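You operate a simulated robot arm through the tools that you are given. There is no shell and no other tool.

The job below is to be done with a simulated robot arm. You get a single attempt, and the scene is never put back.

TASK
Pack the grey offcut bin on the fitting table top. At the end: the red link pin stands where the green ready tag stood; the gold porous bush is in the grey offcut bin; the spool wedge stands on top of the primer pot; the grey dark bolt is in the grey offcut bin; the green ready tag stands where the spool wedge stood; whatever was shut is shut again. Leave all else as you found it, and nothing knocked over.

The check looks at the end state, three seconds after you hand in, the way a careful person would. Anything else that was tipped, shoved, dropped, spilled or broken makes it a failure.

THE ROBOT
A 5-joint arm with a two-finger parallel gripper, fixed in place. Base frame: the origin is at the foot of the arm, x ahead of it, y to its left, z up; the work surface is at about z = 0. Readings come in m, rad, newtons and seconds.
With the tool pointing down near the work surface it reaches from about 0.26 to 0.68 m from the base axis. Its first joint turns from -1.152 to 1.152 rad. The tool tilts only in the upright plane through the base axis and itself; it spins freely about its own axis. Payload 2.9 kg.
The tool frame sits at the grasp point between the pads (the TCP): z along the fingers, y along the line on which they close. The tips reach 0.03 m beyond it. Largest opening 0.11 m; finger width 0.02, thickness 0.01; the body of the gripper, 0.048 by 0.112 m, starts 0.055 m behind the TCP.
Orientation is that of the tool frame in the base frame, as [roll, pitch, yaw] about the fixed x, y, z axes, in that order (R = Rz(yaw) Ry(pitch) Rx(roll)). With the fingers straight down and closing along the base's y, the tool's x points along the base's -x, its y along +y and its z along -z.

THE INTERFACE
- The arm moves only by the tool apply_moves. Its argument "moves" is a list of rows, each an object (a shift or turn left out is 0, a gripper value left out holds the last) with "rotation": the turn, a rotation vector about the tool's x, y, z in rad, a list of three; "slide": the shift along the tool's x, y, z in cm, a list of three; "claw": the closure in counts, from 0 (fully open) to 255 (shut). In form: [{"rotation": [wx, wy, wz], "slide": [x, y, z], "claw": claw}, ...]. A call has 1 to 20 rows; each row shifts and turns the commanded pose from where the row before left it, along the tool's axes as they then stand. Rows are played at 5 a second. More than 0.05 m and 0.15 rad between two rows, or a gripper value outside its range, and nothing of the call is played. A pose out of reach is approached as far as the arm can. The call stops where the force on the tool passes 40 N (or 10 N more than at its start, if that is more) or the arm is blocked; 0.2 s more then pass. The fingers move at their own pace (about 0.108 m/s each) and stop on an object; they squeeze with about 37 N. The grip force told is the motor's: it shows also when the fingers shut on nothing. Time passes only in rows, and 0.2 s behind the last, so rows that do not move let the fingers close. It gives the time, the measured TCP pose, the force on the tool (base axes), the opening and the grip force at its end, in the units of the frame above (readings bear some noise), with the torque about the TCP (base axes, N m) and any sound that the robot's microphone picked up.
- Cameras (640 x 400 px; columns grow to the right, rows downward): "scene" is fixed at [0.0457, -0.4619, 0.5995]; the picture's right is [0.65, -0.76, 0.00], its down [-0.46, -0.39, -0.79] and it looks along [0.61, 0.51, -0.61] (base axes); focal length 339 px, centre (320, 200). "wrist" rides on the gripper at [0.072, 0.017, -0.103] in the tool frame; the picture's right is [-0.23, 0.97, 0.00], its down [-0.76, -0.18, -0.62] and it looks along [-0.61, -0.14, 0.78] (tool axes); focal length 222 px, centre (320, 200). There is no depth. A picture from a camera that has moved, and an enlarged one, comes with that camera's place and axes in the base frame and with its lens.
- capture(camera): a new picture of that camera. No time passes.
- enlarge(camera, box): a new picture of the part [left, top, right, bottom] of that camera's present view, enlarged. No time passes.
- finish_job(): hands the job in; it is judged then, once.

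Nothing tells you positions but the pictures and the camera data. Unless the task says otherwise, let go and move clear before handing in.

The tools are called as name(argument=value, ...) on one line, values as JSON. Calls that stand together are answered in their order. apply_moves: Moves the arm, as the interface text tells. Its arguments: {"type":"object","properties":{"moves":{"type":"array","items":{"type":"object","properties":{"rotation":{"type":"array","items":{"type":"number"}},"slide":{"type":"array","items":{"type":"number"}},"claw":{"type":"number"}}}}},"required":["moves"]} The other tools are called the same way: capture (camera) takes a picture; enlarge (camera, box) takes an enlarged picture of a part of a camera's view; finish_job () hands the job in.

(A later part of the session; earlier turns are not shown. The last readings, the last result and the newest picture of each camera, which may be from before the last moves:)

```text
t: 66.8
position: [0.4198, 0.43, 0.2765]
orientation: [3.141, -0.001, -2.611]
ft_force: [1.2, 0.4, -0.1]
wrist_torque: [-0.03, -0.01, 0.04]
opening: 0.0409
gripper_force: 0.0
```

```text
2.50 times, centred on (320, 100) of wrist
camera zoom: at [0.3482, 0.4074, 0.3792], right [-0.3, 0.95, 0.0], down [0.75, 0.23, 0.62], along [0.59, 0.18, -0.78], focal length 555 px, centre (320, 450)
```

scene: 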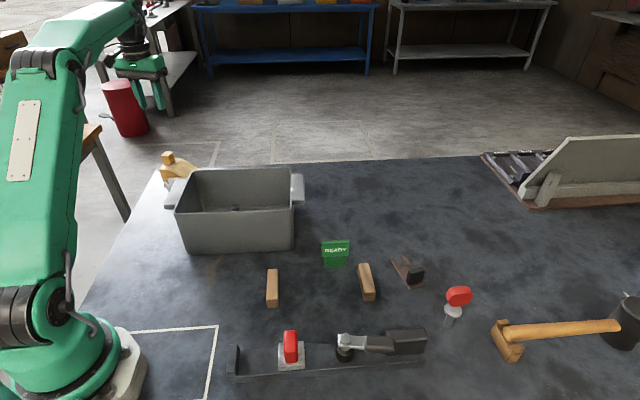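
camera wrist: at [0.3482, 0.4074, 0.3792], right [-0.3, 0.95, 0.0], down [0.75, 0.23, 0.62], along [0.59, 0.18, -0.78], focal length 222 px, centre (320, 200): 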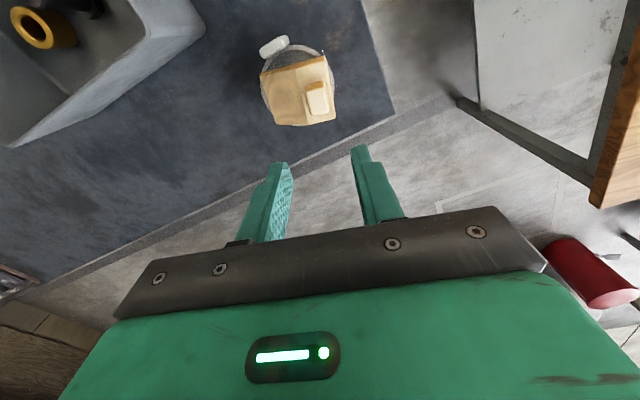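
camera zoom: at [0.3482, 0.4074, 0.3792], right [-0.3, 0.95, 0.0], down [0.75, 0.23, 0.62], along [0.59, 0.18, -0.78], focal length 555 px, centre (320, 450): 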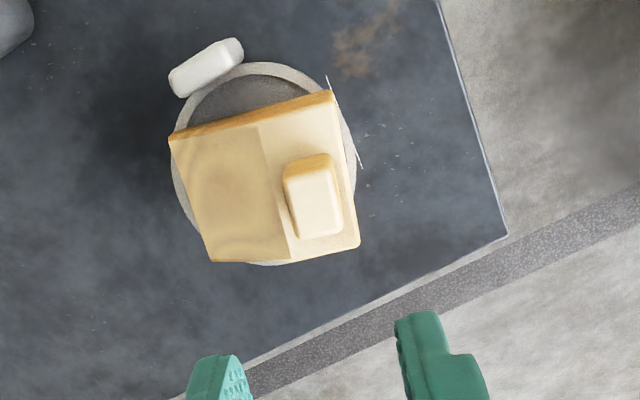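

The wedge sits level on the pot beside the block. Next is the green tag, so I will turn back to line up with the plate's thickness and move to a point where the wrist camera sees it well.

apply_moves(moves=[{"rotation": [0, 0, 0.1352]}, {"rotation": [0, 0, 0.1352]}, {"rotation": [0, 0, 0.1352]}, {"rotation": [0, 0, 0.1352]}, {"rotation": [0, 0, 0.1352]}, {"rotation": [0, 0, 0.1352]}, {"rotation": [0, 0, 0.1352]}, {"rotation": [0, 0, 0.1352]}, {"rotation": [0, 0, 0.1352]}, {"rotation": [0, 0, 0.1352]}, {"slide": [-3.44, -3.2, 0]}, {"slide": [-3.44, -3.2, 0]}, {"slide": [-3.44, -3.2, 0]}, {"slide": [-3.44, -3.2, 0]}, {"slide": [-3.44, -3.2, 0]}, {"slide": [-3.44, -3.2, 0]}, {"slide": [-3.44, -3.2, 0.5]}, {"slide": [-3.44, -3.2, 1]}, {"slide": [-3.44, -3.2, 1]}, {"slide": [-3.44, -3.2, 1]}])

capture(camera="wrist")

enlarge(camera="wrist", box=[240, 50, 420, 200])

enlarge(camera="scene", box=[300, 220, 370, 280])

```text
t: 71.0
position: [0.4189, -0.0435, 0.2401]
orientation: [-3.141, -0.001, 2.32]
ft_force: [0.0, 0.4, 0.6]
wrist_torque: [0.01, -0.02, 0.02]
opening: 0.0411
gripper_force: 0.1
```

```text
taken
camera wrist: at [0.3822, 0.0211, 0.3437], right [0.87, 0.5, 0.0], down [0.39, -0.68, 0.62], along [0.31, -0.54, -0.78], focal length 222 px, centre (320, 200)
```

wrist: 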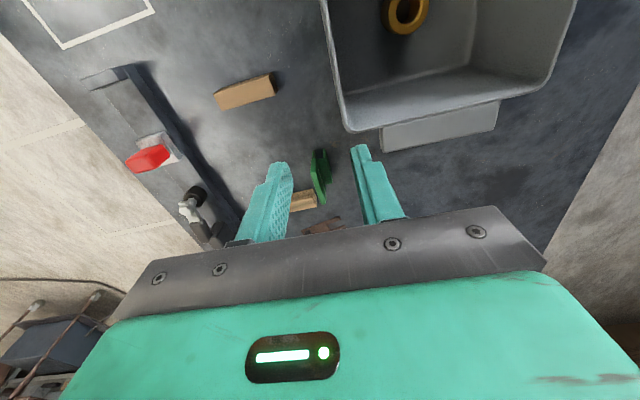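

```text
2.67 times, centred on (330, 125) of wrist
camera zoom: at [0.3822, 0.0211, 0.3437], right [0.87, 0.5, 0.0], down [0.39, -0.68, 0.62], along [0.31, -0.54, -0.78], focal length 592 px, centre (293, 400)
```

zoom: 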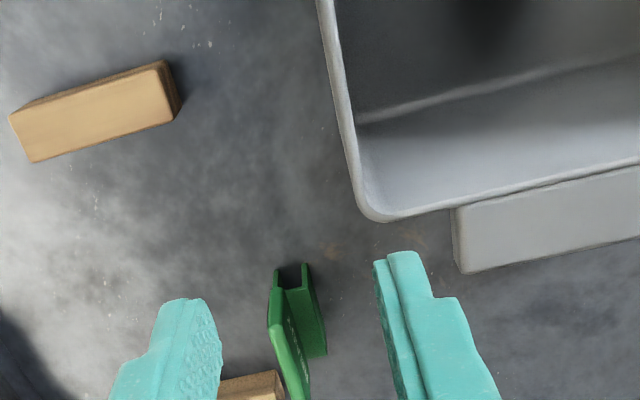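

```text
6.67 times, centred on (335, 250) of scene
camera zoom: at [0.0457, -0.4618, 0.5995], right [0.65, -0.76, 0.0], down [-0.46, -0.39, -0.79], along [0.61, 0.51, -0.61], focal length 2261 px, centre (220, -133)
```

zoom: 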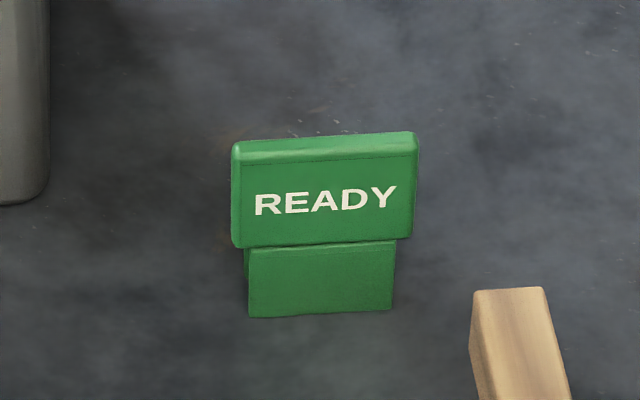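

The tag seems to have two thin legs under an upper READY plate. I will move closer so it sits in a clearer part of the wrist view.

apply_moves(moves=[{"slide": [-3.5, -0.5, 1]}, {"slide": [-3.5, -0.5, 1]}, {}])

enlarge(camera="wrist", box=[240, 50, 420, 200])

enlarge(camera="wrist", box=[290, 90, 370, 160])

```text
t: 71.8
position: [0.4596, -0.1004, 0.2204]
orientation: [-3.141, -0.001, 2.319]
ft_force: [-0.4, -0.1, 0.6]
wrist_torque: [-0.02, 0.01, 0.0]
opening: 0.041
gripper_force: 0.1
```

```text
2.67 times, centred on (330, 125) of wrist
camera zoom: at [0.4214, -0.036, 0.3233], right [0.87, 0.5, 0.0], down [0.39, -0.68, 0.62], along [0.31, -0.54, -0.78], focal length 592 px, centre (293, 400)
```

zoom: 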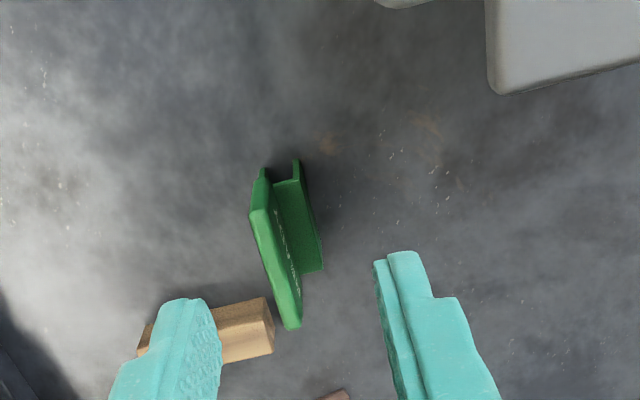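

```text
5.71 times, centred on (330, 125) of wrist
camera zoom: at [0.4214, -0.036, 0.3233], right [0.87, 0.5, 0.0], down [0.39, -0.68, 0.62], along [0.31, -0.54, -0.78], focal length 1269 px, centre (263, 629)
```

zoom: 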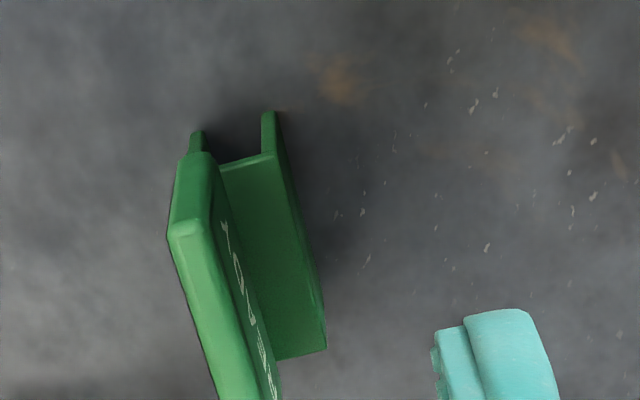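

I now read the tag as an inverted-U foot about 4.9 by 1.9 cm and 4 cm tall, with the READY plate on its front side up to z ≈ 0.085. Its centre is near (0.481, -0.1425) and its length runs at about -43.5°. I will align over the plate and descend partway to check.

apply_moves(moves=[{"rotation": [0, 0, -0.06]}, {"slide": [-2.13, -1.05, 0]}, {"slide": [-2.13, -1.04, 0]}, {"slide": [0, 0, 4]}, {"slide": [0, 0, 4]}, {}])

enlarge(camera="wrist", box=[230, 80, 410, 230])

enlarge(camera="scene", box=[290, 200, 390, 280])

```text
t: 73.2
position: [0.4758, -0.1468, 0.1401]
orientation: [-3.142, -0.001, 2.379]
ft_force: [-0.2, 0.3, 0.1]
wrist_torque: [-0.01, -0.02, 0.03]
opening: 0.0412
gripper_force: 0.1
```

```text
2.67 times, centred on (320, 155) of wrist
camera zoom: at [0.4349, -0.0846, 0.2438], right [0.84, 0.55, 0.0], down [0.43, -0.65, 0.62], along [0.34, -0.52, -0.78], focal length 592 px, centre (320, 320)
```

zoom: 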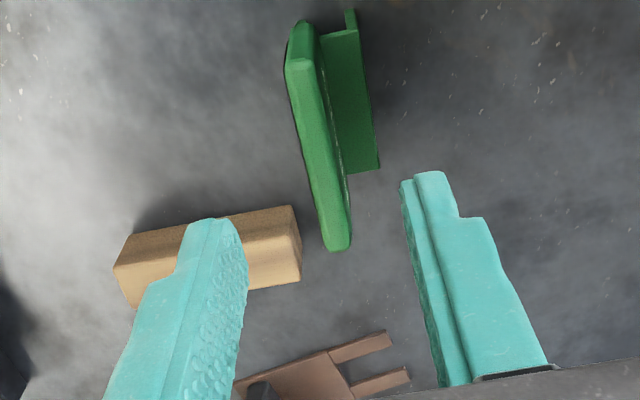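

```text
5.00 times, centred on (340, 240) of scene
camera zoom: at [0.0457, -0.4619, 0.5995], right [0.65, -0.76, 0.0], down [-0.46, -0.39, -0.79], along [0.61, 0.51, -0.61], focal length 1696 px, centre (220, 0)
```

zoom: 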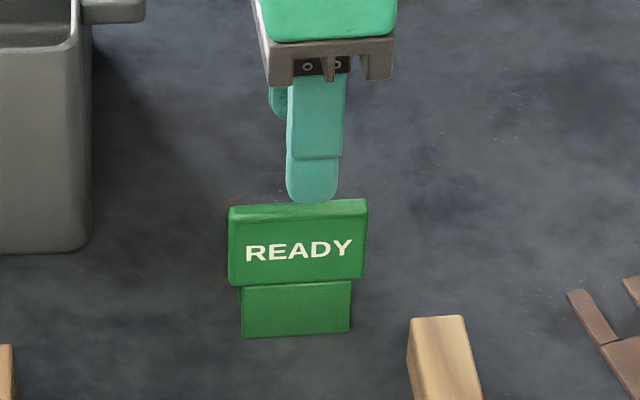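

The plate lies along the finger plane, with its centre about 4 mm toward the camera side. I will shift, descend to z ≈ 0.075 and check before closing.

apply_moves(moves=[{"slide": [0.45, 0.05, 0]}, {"slide": [0, 0, 2.5]}, {"slide": [0, 0, 2.5]}, {"slide": [0, 0, 1.4]}, {}])

enlarge(camera="wrist", box=[230, 80, 410, 230])

enlarge(camera="scene", box=[290, 200, 390, 280])

```text
t: 74.4
position: [0.4735, -0.1419, 0.0762]
orientation: [3.141, 0.002, 2.378]
ft_force: [0.9, -0.5, -0.9]
wrist_torque: [-0.02, 0.01, 0.0]
opening: 0.0408
gripper_force: 0.0
```

```text
2.67 times, centred on (320, 155) of wrist
camera zoom: at [0.4321, -0.0798, 0.18], right [0.84, 0.55, 0.0], down [0.43, -0.65, 0.62], along [0.34, -0.52, -0.78], focal length 592 px, centre (320, 320)
```

zoom: 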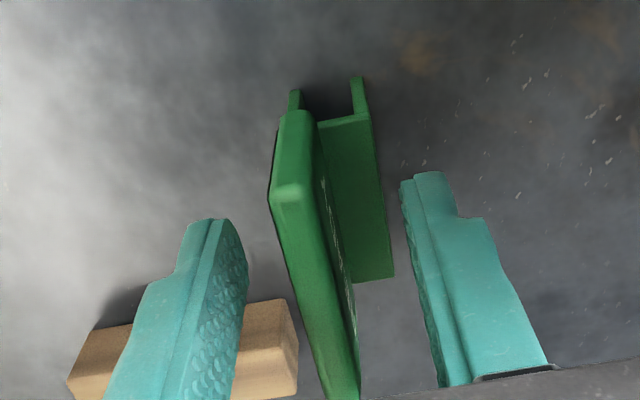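

```text
5.00 times, centred on (340, 240) of scene
camera zoom: at [0.0457, -0.4619, 0.5995], right [0.65, -0.76, 0.0], down [-0.46, -0.39, -0.79], along [0.61, 0.51, -0.61], focal length 1696 px, centre (220, 0)
```

zoom: 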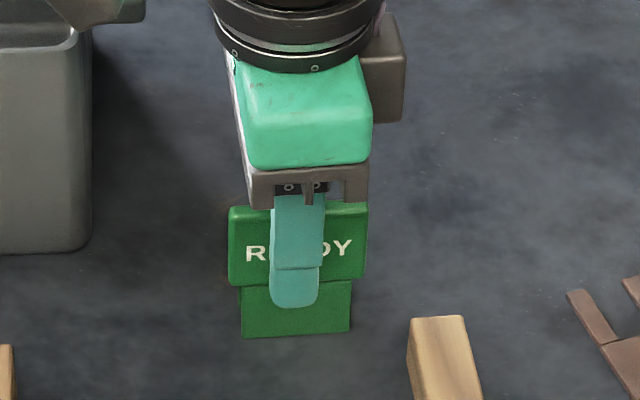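

The finger plane is centred on the READY plate with the tips above the foot. I will close and lift slightly.

apply_moves(moves=[{"claw": 255}, {}, {}, {}])

apply_moves(moves=[{"slide": [0, 0, -0.5]}, {"slide": [0, 0, -1]}, {"slide": [0, 0, -1.5]}, {}])

enlarge(camera="scene", box=[290, 200, 390, 280])

enlarge(camera="wrist", box=[230, 80, 410, 230])

```text
t: 75.4
position: [0.4735, -0.1409, 0.0779]
orientation: [-3.142, -0.002, 2.379]
ft_force: [-0.3, 0.4, 0.0]
wrist_torque: [0.01, 0.06, 0.02]
opening: 0.0082
gripper_force: 36.4
```

```text
t: 76.4
position: [0.473, -0.1413, 0.1075]
orientation: [3.141, 0.0, 2.379]
ft_force: [0.2, 0.1, -0.5]
wrist_torque: [0.03, 0.02, -0.02]
opening: 0.0081
gripper_force: 37.4
```

```text
5.00 times, centred on (340, 240) of scene
camera zoom: at [0.0457, -0.4619, 0.5995], right [0.65, -0.76, 0.0], down [-0.46, -0.39, -0.79], along [0.61, 0.51, -0.61], focal length 1696 px, centre (220, 0)
```

zoom: 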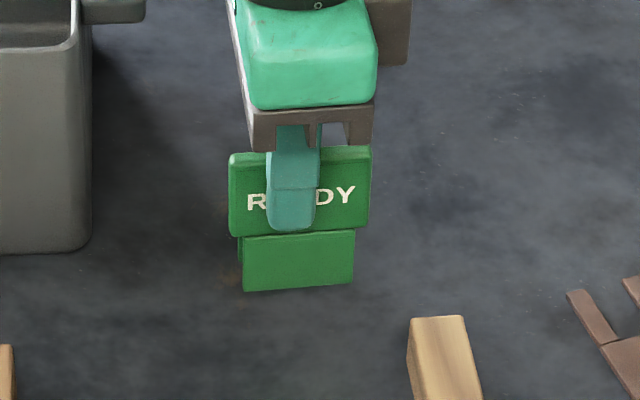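

```text
2.67 times, centred on (320, 155) of wrist
camera zoom: at [0.4325, -0.0798, 0.2103], right [0.84, 0.55, 0.0], down [0.43, -0.65, 0.62], along [0.34, -0.52, -0.78], focal length 592 px, centre (320, 320)
```

zoom: 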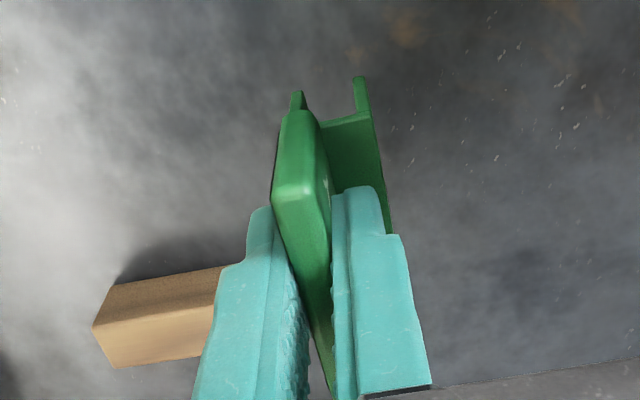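

The tag hangs upright in the grip. I will raise it a little and carry it to the spot where the wedge stood, aiming the TCP at about (0.675, -0.032).

apply_moves(moves=[{"slide": [0, 0, -3]}, {"slide": [-1.42, 4.37, 0]}, {"slide": [-1.42, 4.37, 0]}, {"slide": [-1.42, 4.37, 0]}, {"slide": [-1.42, 4.37, 1.5]}, {"slide": [-1.0, 3.1, 2]}, {}])

capture(camera="wrist")

enlarge(camera="scene", box=[290, 130, 430, 240])

```text
t: 78.0
position: [0.6636, -0.0387, 0.0983]
orientation: [3.141, -0.002, 2.378]
ft_force: [-0.8, -0.1, 0.1]
wrist_torque: [0.01, 0.0, 0.02]
opening: 0.008
gripper_force: 36.7
```

```text
taken
camera wrist: at [0.6228, 0.0238, 0.2021], right [0.84, 0.55, 0.0], down [0.43, -0.65, 0.62], along [0.34, -0.52, -0.78], focal length 222 px, centre (320, 200)
```

wrist: 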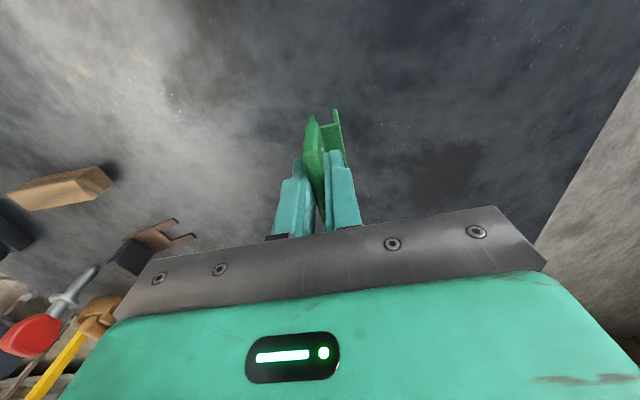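

```text
3.64 times, centred on (360, 185) of scene
camera zoom: at [0.0457, -0.4618, 0.5995], right [0.65, -0.76, 0.0], down [-0.46, -0.39, -0.79], along [0.61, 0.51, -0.61], focal length 1233 px, centre (174, 254)
```

zoom: 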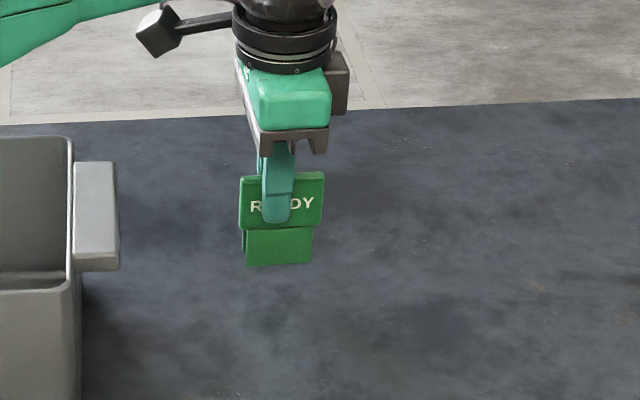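

The tag is about 1.3 cm short of the target and a couple of centimetres above the table. I will lower a bit, shift the rest of the way and then come down in small steps.

apply_moves(moves=[{"slide": [0, 0, 1.0]}, {"slide": [-0.18, 0.64, 0]}, {"slide": [-0.18, 0.63, 0]}, {}])

apply_moves(moves=[{"slide": [0, 0, 0.4]}, {"slide": [0, 0, 0.3]}, {}])

```text
t: 79.0
position: [0.6744, -0.032, 0.0905]
orientation: [-3.141, 0.0, 2.378]
ft_force: [-0.5, 0.2, 0.3]
wrist_torque: [0.0, -0.03, 0.02]
opening: 0.0081
gripper_force: 37.1
```

```text
t: 79.8
position: [0.6754, -0.0323, 0.0833]
orientation: [3.141, 0.0, 2.378]
ft_force: [-0.1, 0.1, -0.7]
wrist_torque: [0.01, -0.01, 0.0]
opening: 0.0079
gripper_force: 37.6
```

The target point is reachable. I will go down the last few millimetres, watching the force.

apply_moves(moves=[{"slide": [0, 0, 0.3]}, {}])

apply_moves(moves=[{"slide": [0, 0, 0.2]}, {}])

enlarge(camera="scene", box=[310, 150, 400, 220])

```text
t: 80.4
position: [0.675, -0.0312, 0.0809]
orientation: [3.141, 0.001, 2.378]
ft_force: [0.0, -0.5, 0.2]
wrist_torque: [0.02, 0.01, -0.03]
opening: 0.008
gripper_force: 37.0
```

```text
t: 81.0
position: [0.6752, -0.0317, 0.0786]
orientation: [3.142, -0.001, 2.379]
ft_force: [0.3, -0.1, -0.2]
wrist_torque: [0.01, -0.02, -0.02]
opening: 0.0079
gripper_force: 37.0
```

```text
5.71 times, centred on (355, 185) of scene
camera zoom: at [0.0457, -0.4619, 0.5995], right [0.65, -0.76, 0.0], down [-0.46, -0.39, -0.79], along [0.61, 0.51, -0.61], focal length 1938 px, centre (120, 286)
```

zoom: 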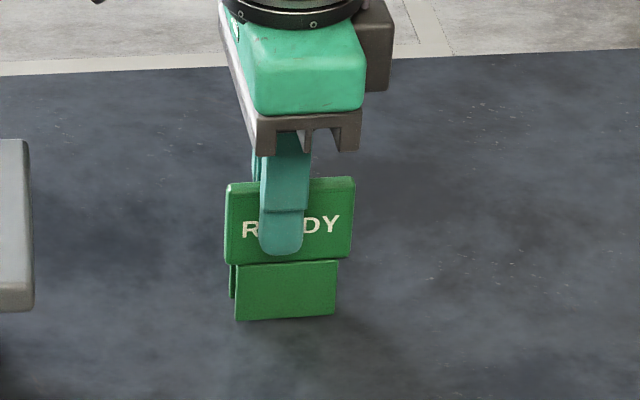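

Comparing pixel positions with the earlier wedge picture, the tag is about 5 mm too far right. I will shift it 4.5 mm along the tool's x and finish lowering.

apply_moves(moves=[{"slide": [0.45, 0, 0]}, {"slide": [0, 0, 0.1]}, {}])

apply_moves(moves=[{"slide": [0, 0, 0.12]}, {}])

apply_moves(moves=[{"slide": [0, 0, 0.12]}, {}])

```text
t: 81.8
position: [0.6721, -0.0285, 0.0778]
orientation: [3.14, 0.0, 2.379]
ft_force: [0.2, 0.2, -0.5]
wrist_torque: [0.0, -0.01, 0.03]
opening: 0.0079
gripper_force: 37.3
```

```text
t: 82.4
position: [0.6711, -0.0292, 0.0768]
orientation: [3.141, 0.0, 2.378]
ft_force: [-1.3, 1.1, 0.0]
wrist_torque: [0.01, 0.04, 0.01]
opening: 0.008
gripper_force: 36.7
```

```text
t: 83.0
position: [0.6713, -0.0295, 0.0756]
orientation: [3.14, -0.001, 2.38]
ft_force: [-2.3, -0.6, 8.3]
wrist_torque: [0.11, 0.28, 0.06]
opening: 0.0082
gripper_force: 37.5
```

The tag is on the table. I will ease off a millimetre, open, and look before rising.

apply_moves(moves=[{"slide": [0, 0, -0.1]}, {}, {"claw": 215}, {}, {"claw": 160}, {}, {}])

enlarge(camera="scene", box=[310, 150, 400, 220])

enlarge(camera="wrist", box=[230, 80, 410, 230])

```text
t: 84.6
position: [0.6725, -0.0289, 0.0758]
orientation: [3.141, 0.0, 2.379]
ft_force: [-0.5, -0.2, -0.2]
wrist_torque: [-0.04, 0.03, 0.02]
opening: 0.0409
gripper_force: 0.1
```

```text
5.71 times, centred on (355, 185) of scene
camera zoom: at [0.0457, -0.4619, 0.5995], right [0.65, -0.76, 0.0], down [-0.46, -0.39, -0.79], along [0.61, 0.51, -0.61], focal length 1938 px, centre (120, 286)
```

zoom: 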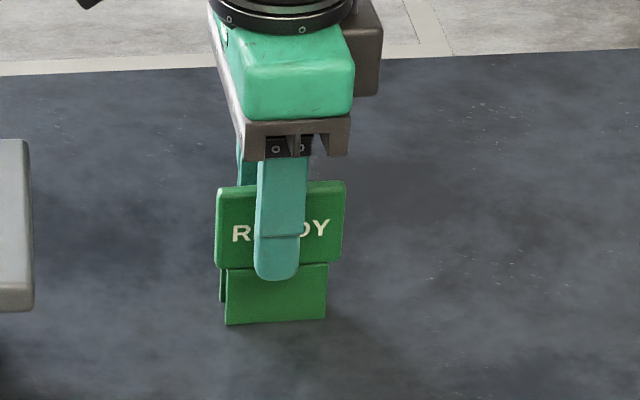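

```text
2.67 times, centred on (320, 155) of wrist
camera zoom: at [0.6306, 0.0334, 0.1795], right [0.84, 0.55, 0.0], down [0.43, -0.65, 0.62], along [0.34, -0.52, -0.78], focal length 592 px, centre (320, 320)
```

zoom: 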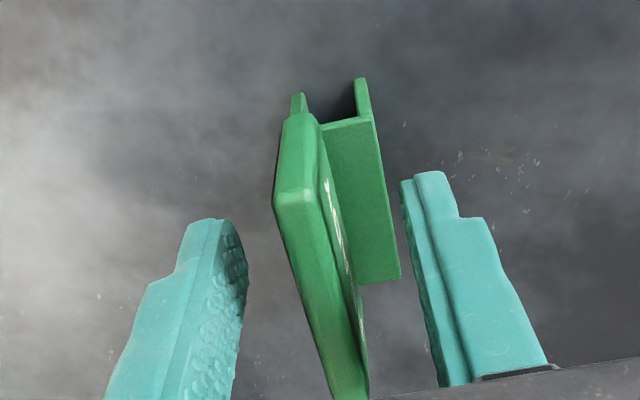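

The tag stands upright on the wedge's old spot and the fingers are clear on both sides. I will rise, sliding slightly along the plate's length to stay within reach.

apply_moves(moves=[{"slide": [0, 0, -1.5]}, {"slide": [0.2, 0, -2]}, {"slide": [0.4, 0, -2]}, {"slide": [0.5, 0, -2]}, {"slide": [2, 0, -3]}, {"slide": [3, 0, -2]}, {}])

capture(camera="wrist")

capture(camera="scene")

```text
t: 86.2
position: [0.6244, 0.0137, 0.2025]
orientation: [-3.142, 0.0, 2.381]
ft_force: [-0.7, -0.4, -0.4]
wrist_torque: [-0.04, 0.0, 0.01]
opening: 0.0409
gripper_force: 0.1
```

```text
taken
camera wrist: at [0.5847, 0.0759, 0.3057], right [0.84, 0.55, 0.0], down [0.43, -0.65, 0.62], along [0.34, -0.52, -0.78], focal length 222 px, centre (320, 200)
```

wrist: 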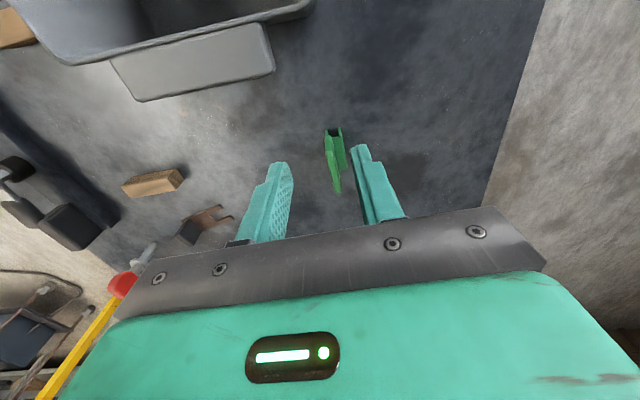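

```text
taken
```

scene: 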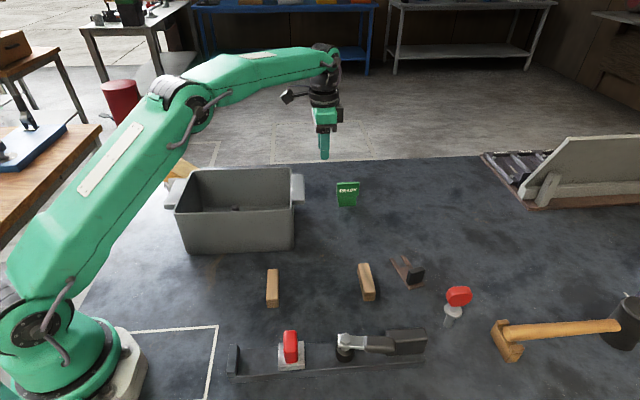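

The tag stands where the wedge was. Next is the red link pin, so I will move above its near side at a safe height for a close look.

apply_moves(moves=[{"slide": [-1.27, -4.66, -0.4]}, {"slide": [-1.27, -4.66, -0.4]}, {"slide": [-1.27, -4.66, -0.4]}, {"slide": [-1.27, -4.66, -0.4]}, {"slide": [-1.27, -4.66, -0.4]}, {"slide": [-1.27, -4.66, -0.4]}, {"slide": [-1.27, -4.66, -0.4]}, {"slide": [-1.27, -4.66, 0]}, {}])

capture(camera="wrist")

enlarge(camera="wrist", box=[240, 60, 400, 200])

enlarge(camera="scene", box=[425, 275, 495, 340])

```text
t: 88.2
position: [0.4428, -0.3257, 0.2294]
orientation: [-3.141, 0.0, 2.378]
ft_force: [-0.7, -0.3, 0.5]
wrist_torque: [0.0, 0.01, 0.03]
opening: 0.0409
gripper_force: 0.1
```

```text
taken
camera wrist: at [0.4027, -0.2636, 0.333], right [0.84, 0.55, 0.0], down [0.43, -0.65, 0.62], along [0.34, -0.52, -0.78], focal length 222 px, centre (320, 200)
```

wrist: 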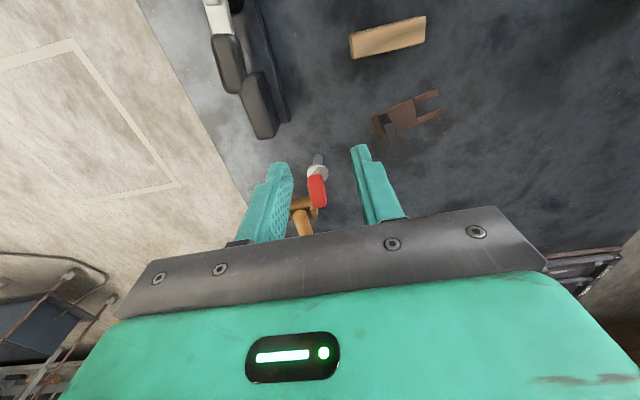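

```text
2.86 times, centred on (320, 130) of wrist
camera zoom: at [0.4027, -0.2636, 0.333], right [0.84, 0.55, 0.0], down [0.43, -0.65, 0.62], along [0.34, -0.52, -0.78], focal length 635 px, centre (320, 400)
```

zoom: 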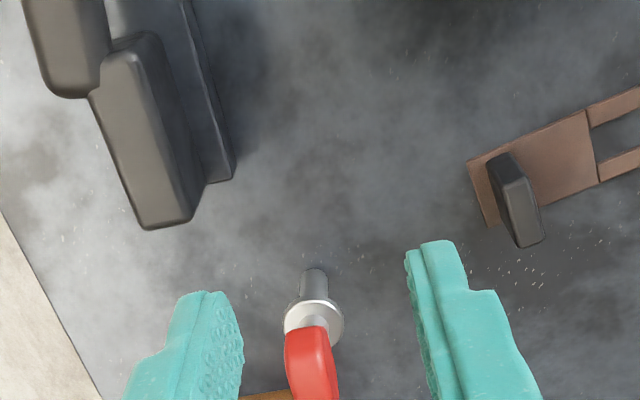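

```text
6.15 times, centred on (460, 308) of scene
camera zoom: at [0.0457, -0.4619, 0.5995], right [0.65, -0.76, 0.0], down [-0.46, -0.39, -0.79], along [0.61, 0.51, -0.61], focal length 2087 px, centre (-542, -462)
```

zoom: 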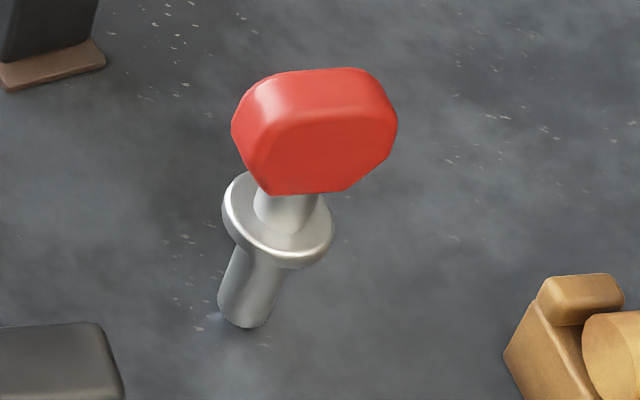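

The pin has a shaft, a flange and a flat red tab on top, about 5 cm wide and 2 cm thick, with its base near (0.496, -0.412). I will move over it at the same height to get the tab's orientation.

apply_moves(moves=[{"slide": [-3.3, -0.85, 0]}, {"slide": [-3.3, -0.85, 0]}, {"slide": [-3.3, -0.85, 0]}, {}])

capture(camera="wrist")

enlarge(camera="wrist", box=[240, 60, 400, 200])

enlarge(camera="scene", box=[400, 200, 560, 360])

```text
t: 89.2
position: [0.4973, -0.4119, 0.2275]
orientation: [-3.141, -0.002, 2.378]
ft_force: [0.8, 0.5, 0.9]
wrist_torque: [-0.04, 0.0, 0.02]
opening: 0.0413
gripper_force: 0.2
```

```text
taken
camera wrist: at [0.456, -0.3506, 0.3321], right [0.84, 0.55, 0.0], down [0.43, -0.66, 0.62], along [0.34, -0.52, -0.78], focal length 222 px, centre (320, 200)
```

wrist: 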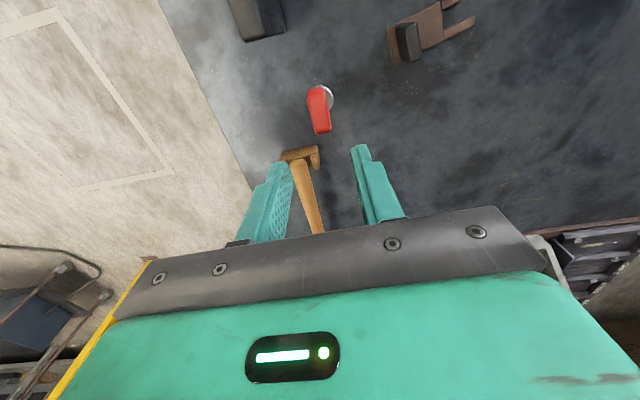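

```text
2.86 times, centred on (320, 130) of wrist
camera zoom: at [0.456, -0.3506, 0.3321], right [0.84, 0.55, 0.0], down [0.43, -0.66, 0.62], along [0.34, -0.52, -0.78], focal length 635 px, centre (320, 400)
```

zoom: 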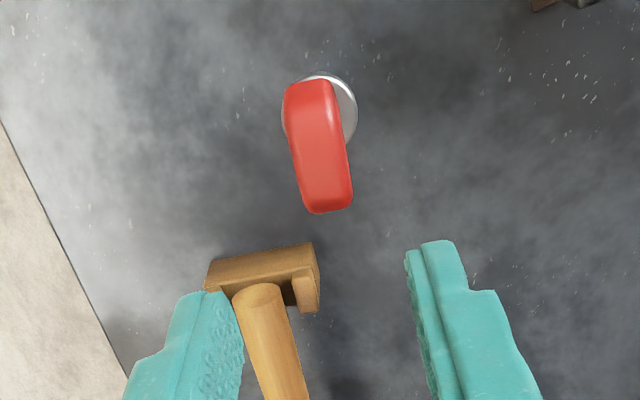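

```text
2.50 times, centred on (480, 280) of scene
camera zoom: at [0.0457, -0.4619, 0.5995], right [0.65, -0.76, 0.0], down [-0.46, -0.39, -0.79], along [0.61, 0.51, -0.61], focal length 848 px, centre (-80, 0)
```

zoom: 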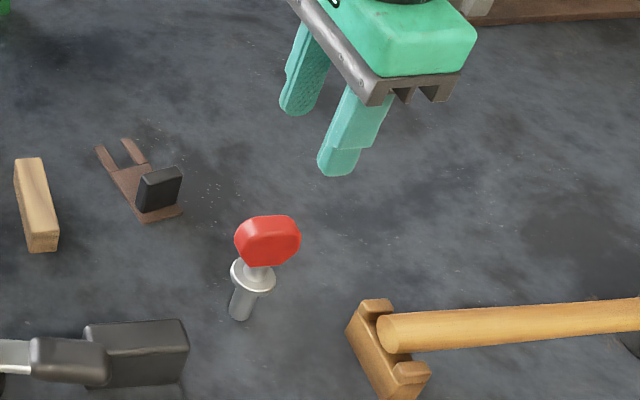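

The pin's axis is at about (0.497, -0.413) and the tab spans z ≈ 0.068–0.12, its thickness nearly along the closing direction. It stands on a narrow shaft end, so I will open a bit more and descend to just above the tab to check centring.

apply_moves(moves=[{"slide": [0, -0.1, 2.5], "claw": 125}, {"slide": [0, 0, 2.5]}, {"slide": [0, 0, 1]}, {}])

enlarge(camera="wrist", box=[230, 80, 410, 220])

enlarge(camera="scene", box=[410, 230, 520, 340])

```text
t: 90.2
position: [0.4963, -0.4138, 0.17]
orientation: [3.141, 0.001, 2.378]
ft_force: [0.7, 0.6, -0.1]
wrist_torque: [0.02, 0.0, -0.04]
opening: 0.056
gripper_force: 0.2
```

```text
2.86 times, centred on (320, 150) of wrist
camera zoom: at [0.4554, -0.3517, 0.2734], right [0.84, 0.55, 0.0], down [0.43, -0.65, 0.62], along [0.34, -0.52, -0.78], focal length 635 px, centre (320, 343)
```

zoom: 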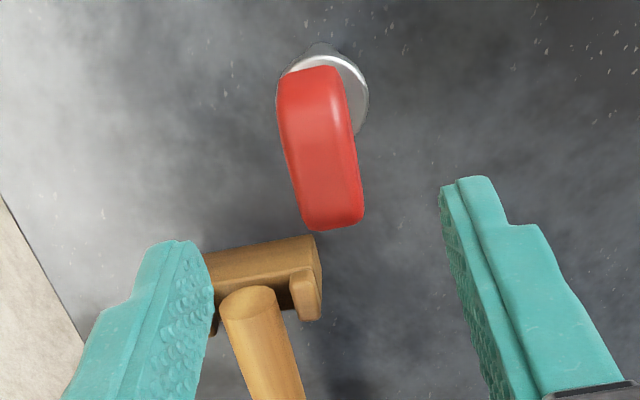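

```text
3.64 times, centred on (465, 285) of scene
camera zoom: at [0.0457, -0.4619, 0.5995], right [0.65, -0.76, 0.0], down [-0.46, -0.39, -0.79], along [0.61, 0.51, -0.61], focal length 1233 px, centre (-207, -109)
```

zoom: 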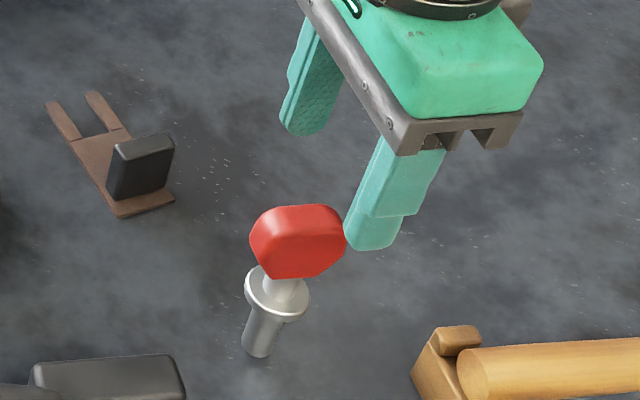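

The tab is well aligned with the fingers, but its centre is about 6–7 mm toward the camera and 2 mm to one side. I will correct that and descend partway around it.

apply_moves(moves=[{"slide": [0.65, 0.2, 0]}, {}, {"slide": [0, 0, 2]}, {"slide": [0, 0, 2]}, {}])

enlarge(camera="wrist", box=[230, 80, 410, 220])

enlarge(camera="scene", box=[410, 230, 520, 340])

```text
t: 91.4
position: [0.4921, -0.407, 0.131]
orientation: [3.142, -0.001, 2.379]
ft_force: [-1.7, -0.8, -0.1]
wrist_torque: [0.04, -0.04, 0.02]
opening: 0.056
gripper_force: 0.0
```

```text
2.86 times, centred on (320, 150) of wrist
camera zoom: at [0.451, -0.3458, 0.2337], right [0.84, 0.55, 0.0], down [0.43, -0.65, 0.62], along [0.34, -0.52, -0.78], focal length 635 px, centre (320, 343)
```

zoom: 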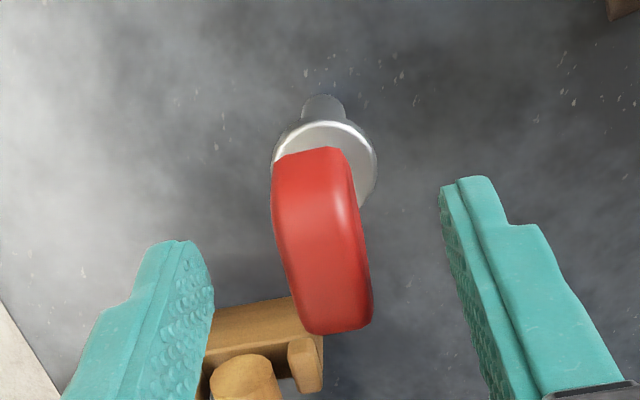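

```text
3.64 times, centred on (465, 285) of scene
camera zoom: at [0.0457, -0.4619, 0.5995], right [0.65, -0.76, 0.0], down [-0.46, -0.39, -0.79], along [0.61, 0.51, -0.61], focal length 1233 px, centre (-207, -109)
```

zoom: 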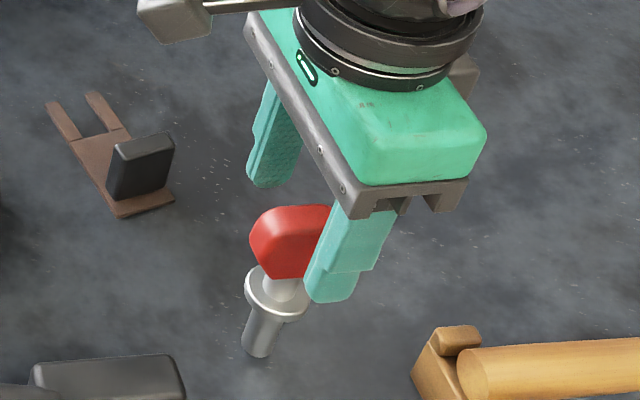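

The tab is centred between the fingers. I will descend another 3 cm so the pads cover the tab above the flange, and look again before closing.

apply_moves(moves=[{"slide": [0, 0, 1.5]}, {"slide": [0, 0, 1.4]}, {}])

enlarge(camera="wrist", box=[230, 100, 410, 240])

enlarge(camera="scene", box=[410, 230, 520, 340])

```text
t: 92.2
position: [0.4923, -0.4079, 0.1021]
orientation: [3.141, 0.0, 2.378]
ft_force: [-0.1, 0.7, -0.2]
wrist_torque: [-0.03, 0.0, 0.01]
opening: 0.0562
gripper_force: 0.0
```

```text
2.86 times, centred on (320, 170) of wrist
camera zoom: at [0.4512, -0.3461, 0.2044], right [0.84, 0.55, 0.0], down [0.43, -0.65, 0.62], along [0.34, -0.52, -0.78], focal length 635 px, centre (320, 286)
```

zoom: 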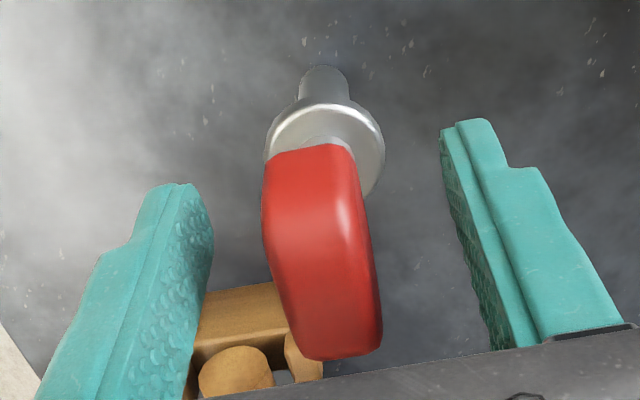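

```text
3.64 times, centred on (465, 285) of scene
camera zoom: at [0.0457, -0.4619, 0.5995], right [0.65, -0.76, 0.0], down [-0.46, -0.39, -0.79], along [0.61, 0.51, -0.61], focal length 1233 px, centre (-207, -109)
```

zoom: 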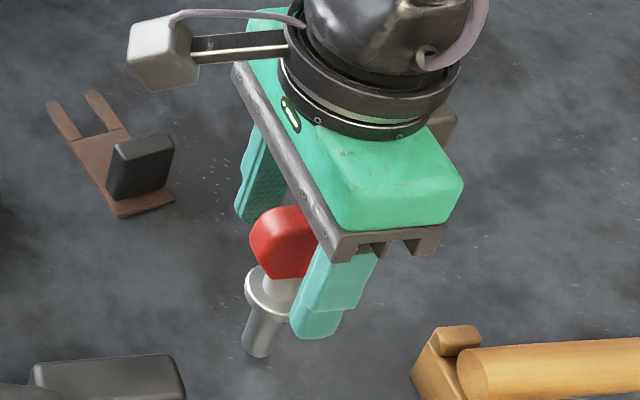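

The fingers straddle the tab evenly. I will close in small steps so the tippy pin is not knocked, then check.

apply_moves(moves=[{"claw": 180}, {}, {"claw": 198}, {"claw": 204}, {"claw": 209}, {"claw": 213}, {"claw": 217}, {"claw": 222}, {}])

enlarge(camera="wrist", box=[230, 100, 410, 240])

enlarge(camera="scene", box=[410, 230, 520, 340])

```text
t: 94.2
position: [0.4926, -0.4076, 0.1014]
orientation: [-3.141, -0.001, 2.377]
ft_force: [0.1, 0.2, -0.3]
wrist_torque: [0.02, 0.02, 0.01]
opening: 0.0173
gripper_force: 37.5
```

```text
2.86 times, centred on (320, 170) of wrist
camera zoom: at [0.4512, -0.3461, 0.2046], right [0.84, 0.55, 0.0], down [0.43, -0.65, 0.62], along [0.34, -0.52, -0.78], focal length 635 px, centre (320, 286)
```

zoom: 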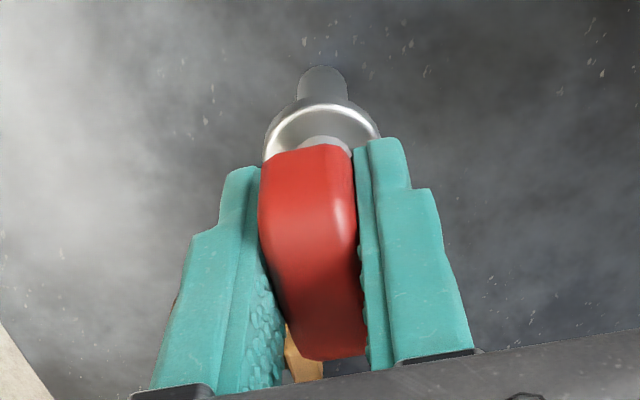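

```text
3.64 times, centred on (465, 285) of scene
camera zoom: at [0.0457, -0.4619, 0.5995], right [0.65, -0.76, 0.0], down [-0.46, -0.39, -0.79], along [0.61, 0.51, -0.61], focal length 1233 px, centre (-207, -109)
```

zoom: 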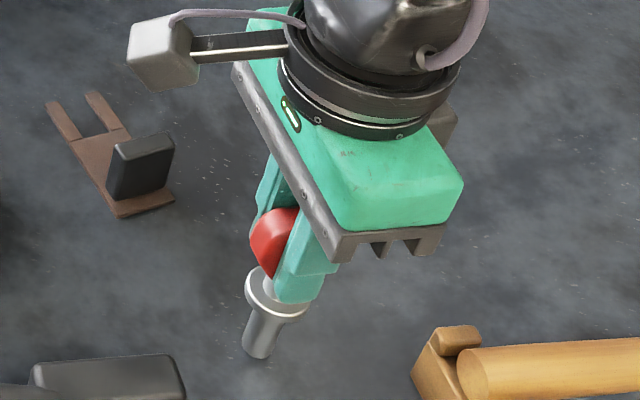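

The pin is gripped at 1.7 cm and still upright. I will lift it straight up and verify.

apply_moves(moves=[{"claw": 255}, {"slide": [0, 0, -0.5]}, {"slide": [0, 0, -1]}, {"slide": [0, 0, -2]}, {"slide": [0, 0, -3]}, {"slide": [0, 0, -3]}, {}])

capture(camera="scene")

enlarge(camera="scene", box=[410, 180, 550, 320])

capture(camera="wrist")

```text
t: 95.8
position: [0.4932, -0.4093, 0.196]
orientation: [3.141, 0.0, 2.379]
ft_force: [-0.5, -0.5, -1.1]
wrist_torque: [0.02, 0.04, 0.0]
opening: 0.0177
gripper_force: 36.7
```

```text
taken
```

scene: 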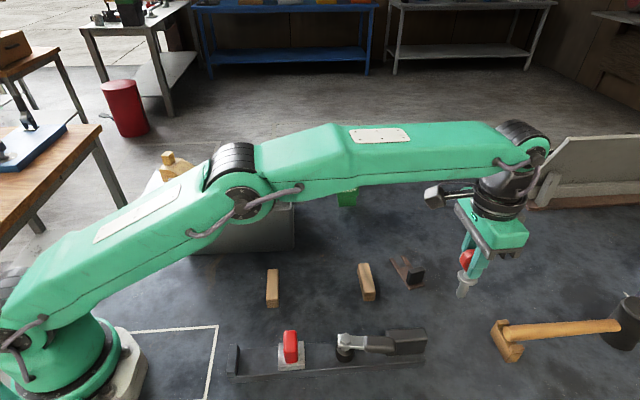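

```text
2.86 times, centred on (480, 250) of scene
camera zoom: at [0.0457, -0.4619, 0.5995], right [0.65, -0.76, 0.0], down [-0.46, -0.39, -0.79], along [0.61, 0.51, -0.61], focal length 969 px, centre (-137, 57)
```

zoom: 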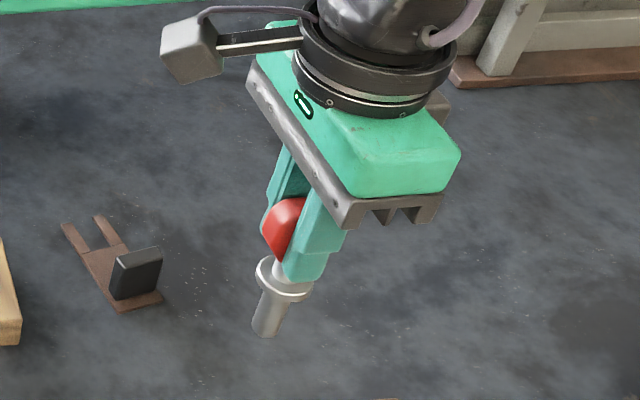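

```text
taken
camera wrist: at [0.4525, -0.3473, 0.2988], right [0.84, 0.55, 0.0], down [0.43, -0.65, 0.62], along [0.34, -0.52, -0.78], focal length 222 px, centre (320, 200)
```

wrist: 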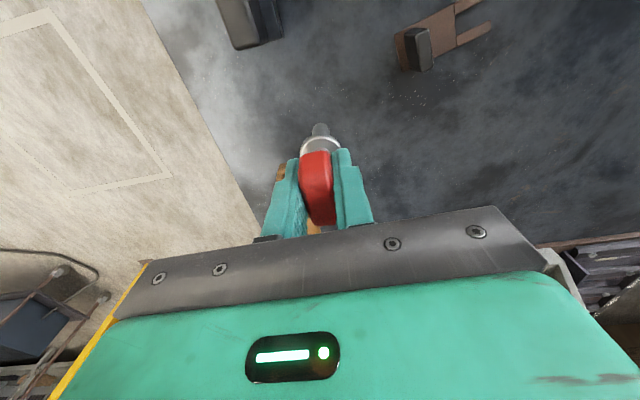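

The pin hangs straight. I will carry it at this height to the spot where the tag stood.

apply_moves(moves=[{"slide": [3.357, 3.09, 0]}, {"slide": [3.357, 3.09, 0]}, {"slide": [3.357, 3.09, 0]}, {"slide": [3.357, 3.09, 0]}, {"slide": [3.357, 3.09, 0]}, {"slide": [3.357, 3.09, 0]}, {}])

enlarge(camera="scene", box=[270, 170, 410, 290])

capture(camera="wrist")

```text
t: 97.4
position: [0.4736, -0.1362, 0.1939]
orientation: [3.14, 0.0, 2.379]
ft_force: [0.2, 0.4, -1.0]
wrist_torque: [0.02, -0.01, -0.01]
opening: 0.0172
gripper_force: 37.1
```

```text
3.33 times, centred on (340, 230) of scene
camera zoom: at [0.0457, -0.4618, 0.5995], right [0.65, -0.76, 0.0], down [-0.46, -0.39, -0.79], along [0.61, 0.51, -0.61], focal length 1131 px, centre (253, 100)
```

zoom: 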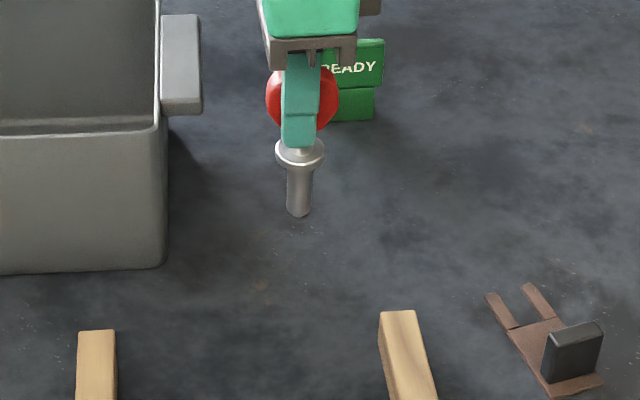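

```text
taken
camera wrist: at [0.4348, -0.0728, 0.2977], right [0.84, 0.55, 0.0], down [0.43, -0.65, 0.62], along [0.34, -0.52, -0.78], focal length 222 px, centre (320, 200)
```

wrist: 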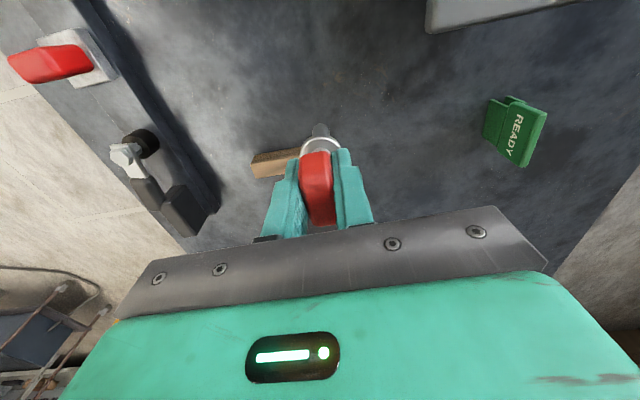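

The pin is over the old tag spot. I will lower it most of the way and compare its foot position with the tag's original pixel position, (335, 264) in the scene view.

apply_moves(moves=[{"slide": [0, 0, 3]}, {"slide": [0, 0, 3]}, {"slide": [0, 0, 1.8]}, {}])

enlarge(camera="scene", box=[290, 200, 390, 280])

enlarge(camera="wrist", box=[200, 60, 440, 240])

```text
t: 98.4
position: [0.4765, -0.1358, 0.1178]
orientation: [-3.141, -0.001, 2.379]
ft_force: [0.5, 1.0, 0.0]
wrist_torque: [0.0, 0.0, 0.03]
opening: 0.0175
gripper_force: 37.3
```

```text
5.00 times, centred on (340, 240) of scene
camera zoom: at [0.0457, -0.4619, 0.5995], right [0.65, -0.76, 0.0], down [-0.46, -0.39, -0.79], along [0.61, 0.51, -0.61], focal length 1696 px, centre (220, 0)
```

zoom: 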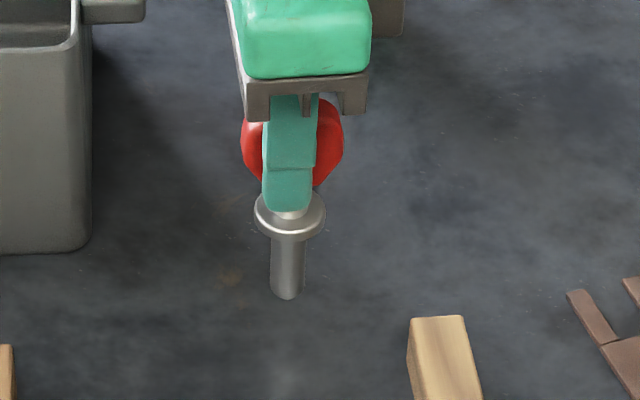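

```text
2.22 times, centred on (320, 150) of wrist
camera zoom: at [0.4352, -0.0744, 0.2205], right [0.84, 0.55, 0.0], down [0.43, -0.65, 0.62], along [0.34, -0.52, -0.78], focal length 494 px, centre (320, 311)
```

zoom: 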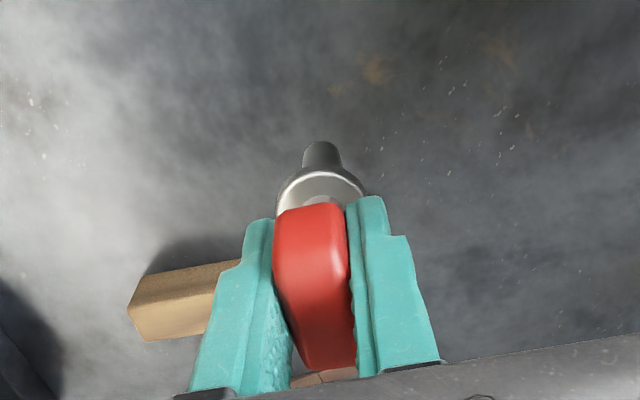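

The pin's foot would land about 4 mm left of the tag's old centre. I will shift it that much and lower to near contact.

apply_moves(moves=[{"slide": [-0.42, 0.0, 0]}, {"slide": [0, 0, 0.7]}, {"slide": [0, 0, 0.4]}, {}])

enlarge(camera="scene", box=[290, 200, 390, 280])

```text
t: 99.4
position: [0.4792, -0.1359, 0.1061]
orientation: [-3.141, 0.001, 2.38]
ft_force: [0.4, -1.2, -0.7]
wrist_torque: [-0.02, 0.03, -0.02]
opening: 0.0175
gripper_force: 37.4
```

```text
5.00 times, centred on (340, 240) of scene
camera zoom: at [0.0457, -0.4619, 0.5995], right [0.65, -0.76, 0.0], down [-0.46, -0.39, -0.79], along [0.61, 0.51, -0.61], focal length 1696 px, centre (220, 0)
```

zoom: 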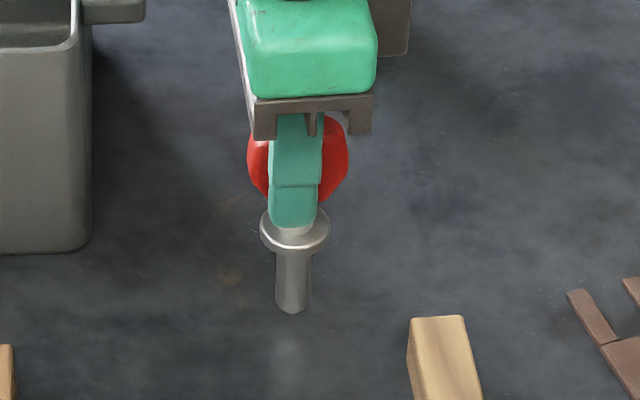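

The pin is about 5 mm above the table and lined up. I will lower in 1–2 mm steps to contact.

apply_moves(moves=[{"slide": [0, 0, 0.2]}, {}])

apply_moves(moves=[{"slide": [0, 0, 0.15]}, {}])

apply_moves(moves=[{"slide": [0, 0, 0.1]}, {}])

```text
t: 100.0
position: [0.4783, -0.1378, 0.1044]
orientation: [-3.142, 0.001, 2.378]
ft_force: [-0.5, 0.0, -0.9]
wrist_torque: [0.02, 0.01, -0.02]
opening: 0.0174
gripper_force: 37.0
```

```text
t: 100.6
position: [0.479, -0.1383, 0.1014]
orientation: [3.141, 0.0, 2.378]
ft_force: [1.2, 1.0, -0.4]
wrist_torque: [0.01, -0.01, -0.02]
opening: 0.0176
gripper_force: 36.9
```

```text
t: 101.2
position: [0.4784, -0.138, 0.101]
orientation: [3.14, 0.0, 2.378]
ft_force: [-0.5, 0.3, -0.6]
wrist_torque: [0.02, -0.01, 0.0]
opening: 0.0172
gripper_force: 36.8
```

apply_moves(moves=[{"slide": [0, 0, 0.1]}, {}])

apply_moves(moves=[{"slide": [0, 0, 0.08]}, {}])

```text
t: 101.8
position: [0.4785, -0.1385, 0.1006]
orientation: [3.141, 0.0, 2.379]
ft_force: [-0.8, 1.4, 3.8]
wrist_torque: [0.13, 0.06, 0.01]
opening: 0.0175
gripper_force: 36.8
```

```text
t: 102.4
position: [0.4773, -0.1367, 0.1011]
orientation: [3.141, 0.003, 2.38]
ft_force: [-3.3, 2.5, 14.4]
wrist_torque: [0.14, 0.31, -0.02]
opening: 0.0177
gripper_force: 37.5
```

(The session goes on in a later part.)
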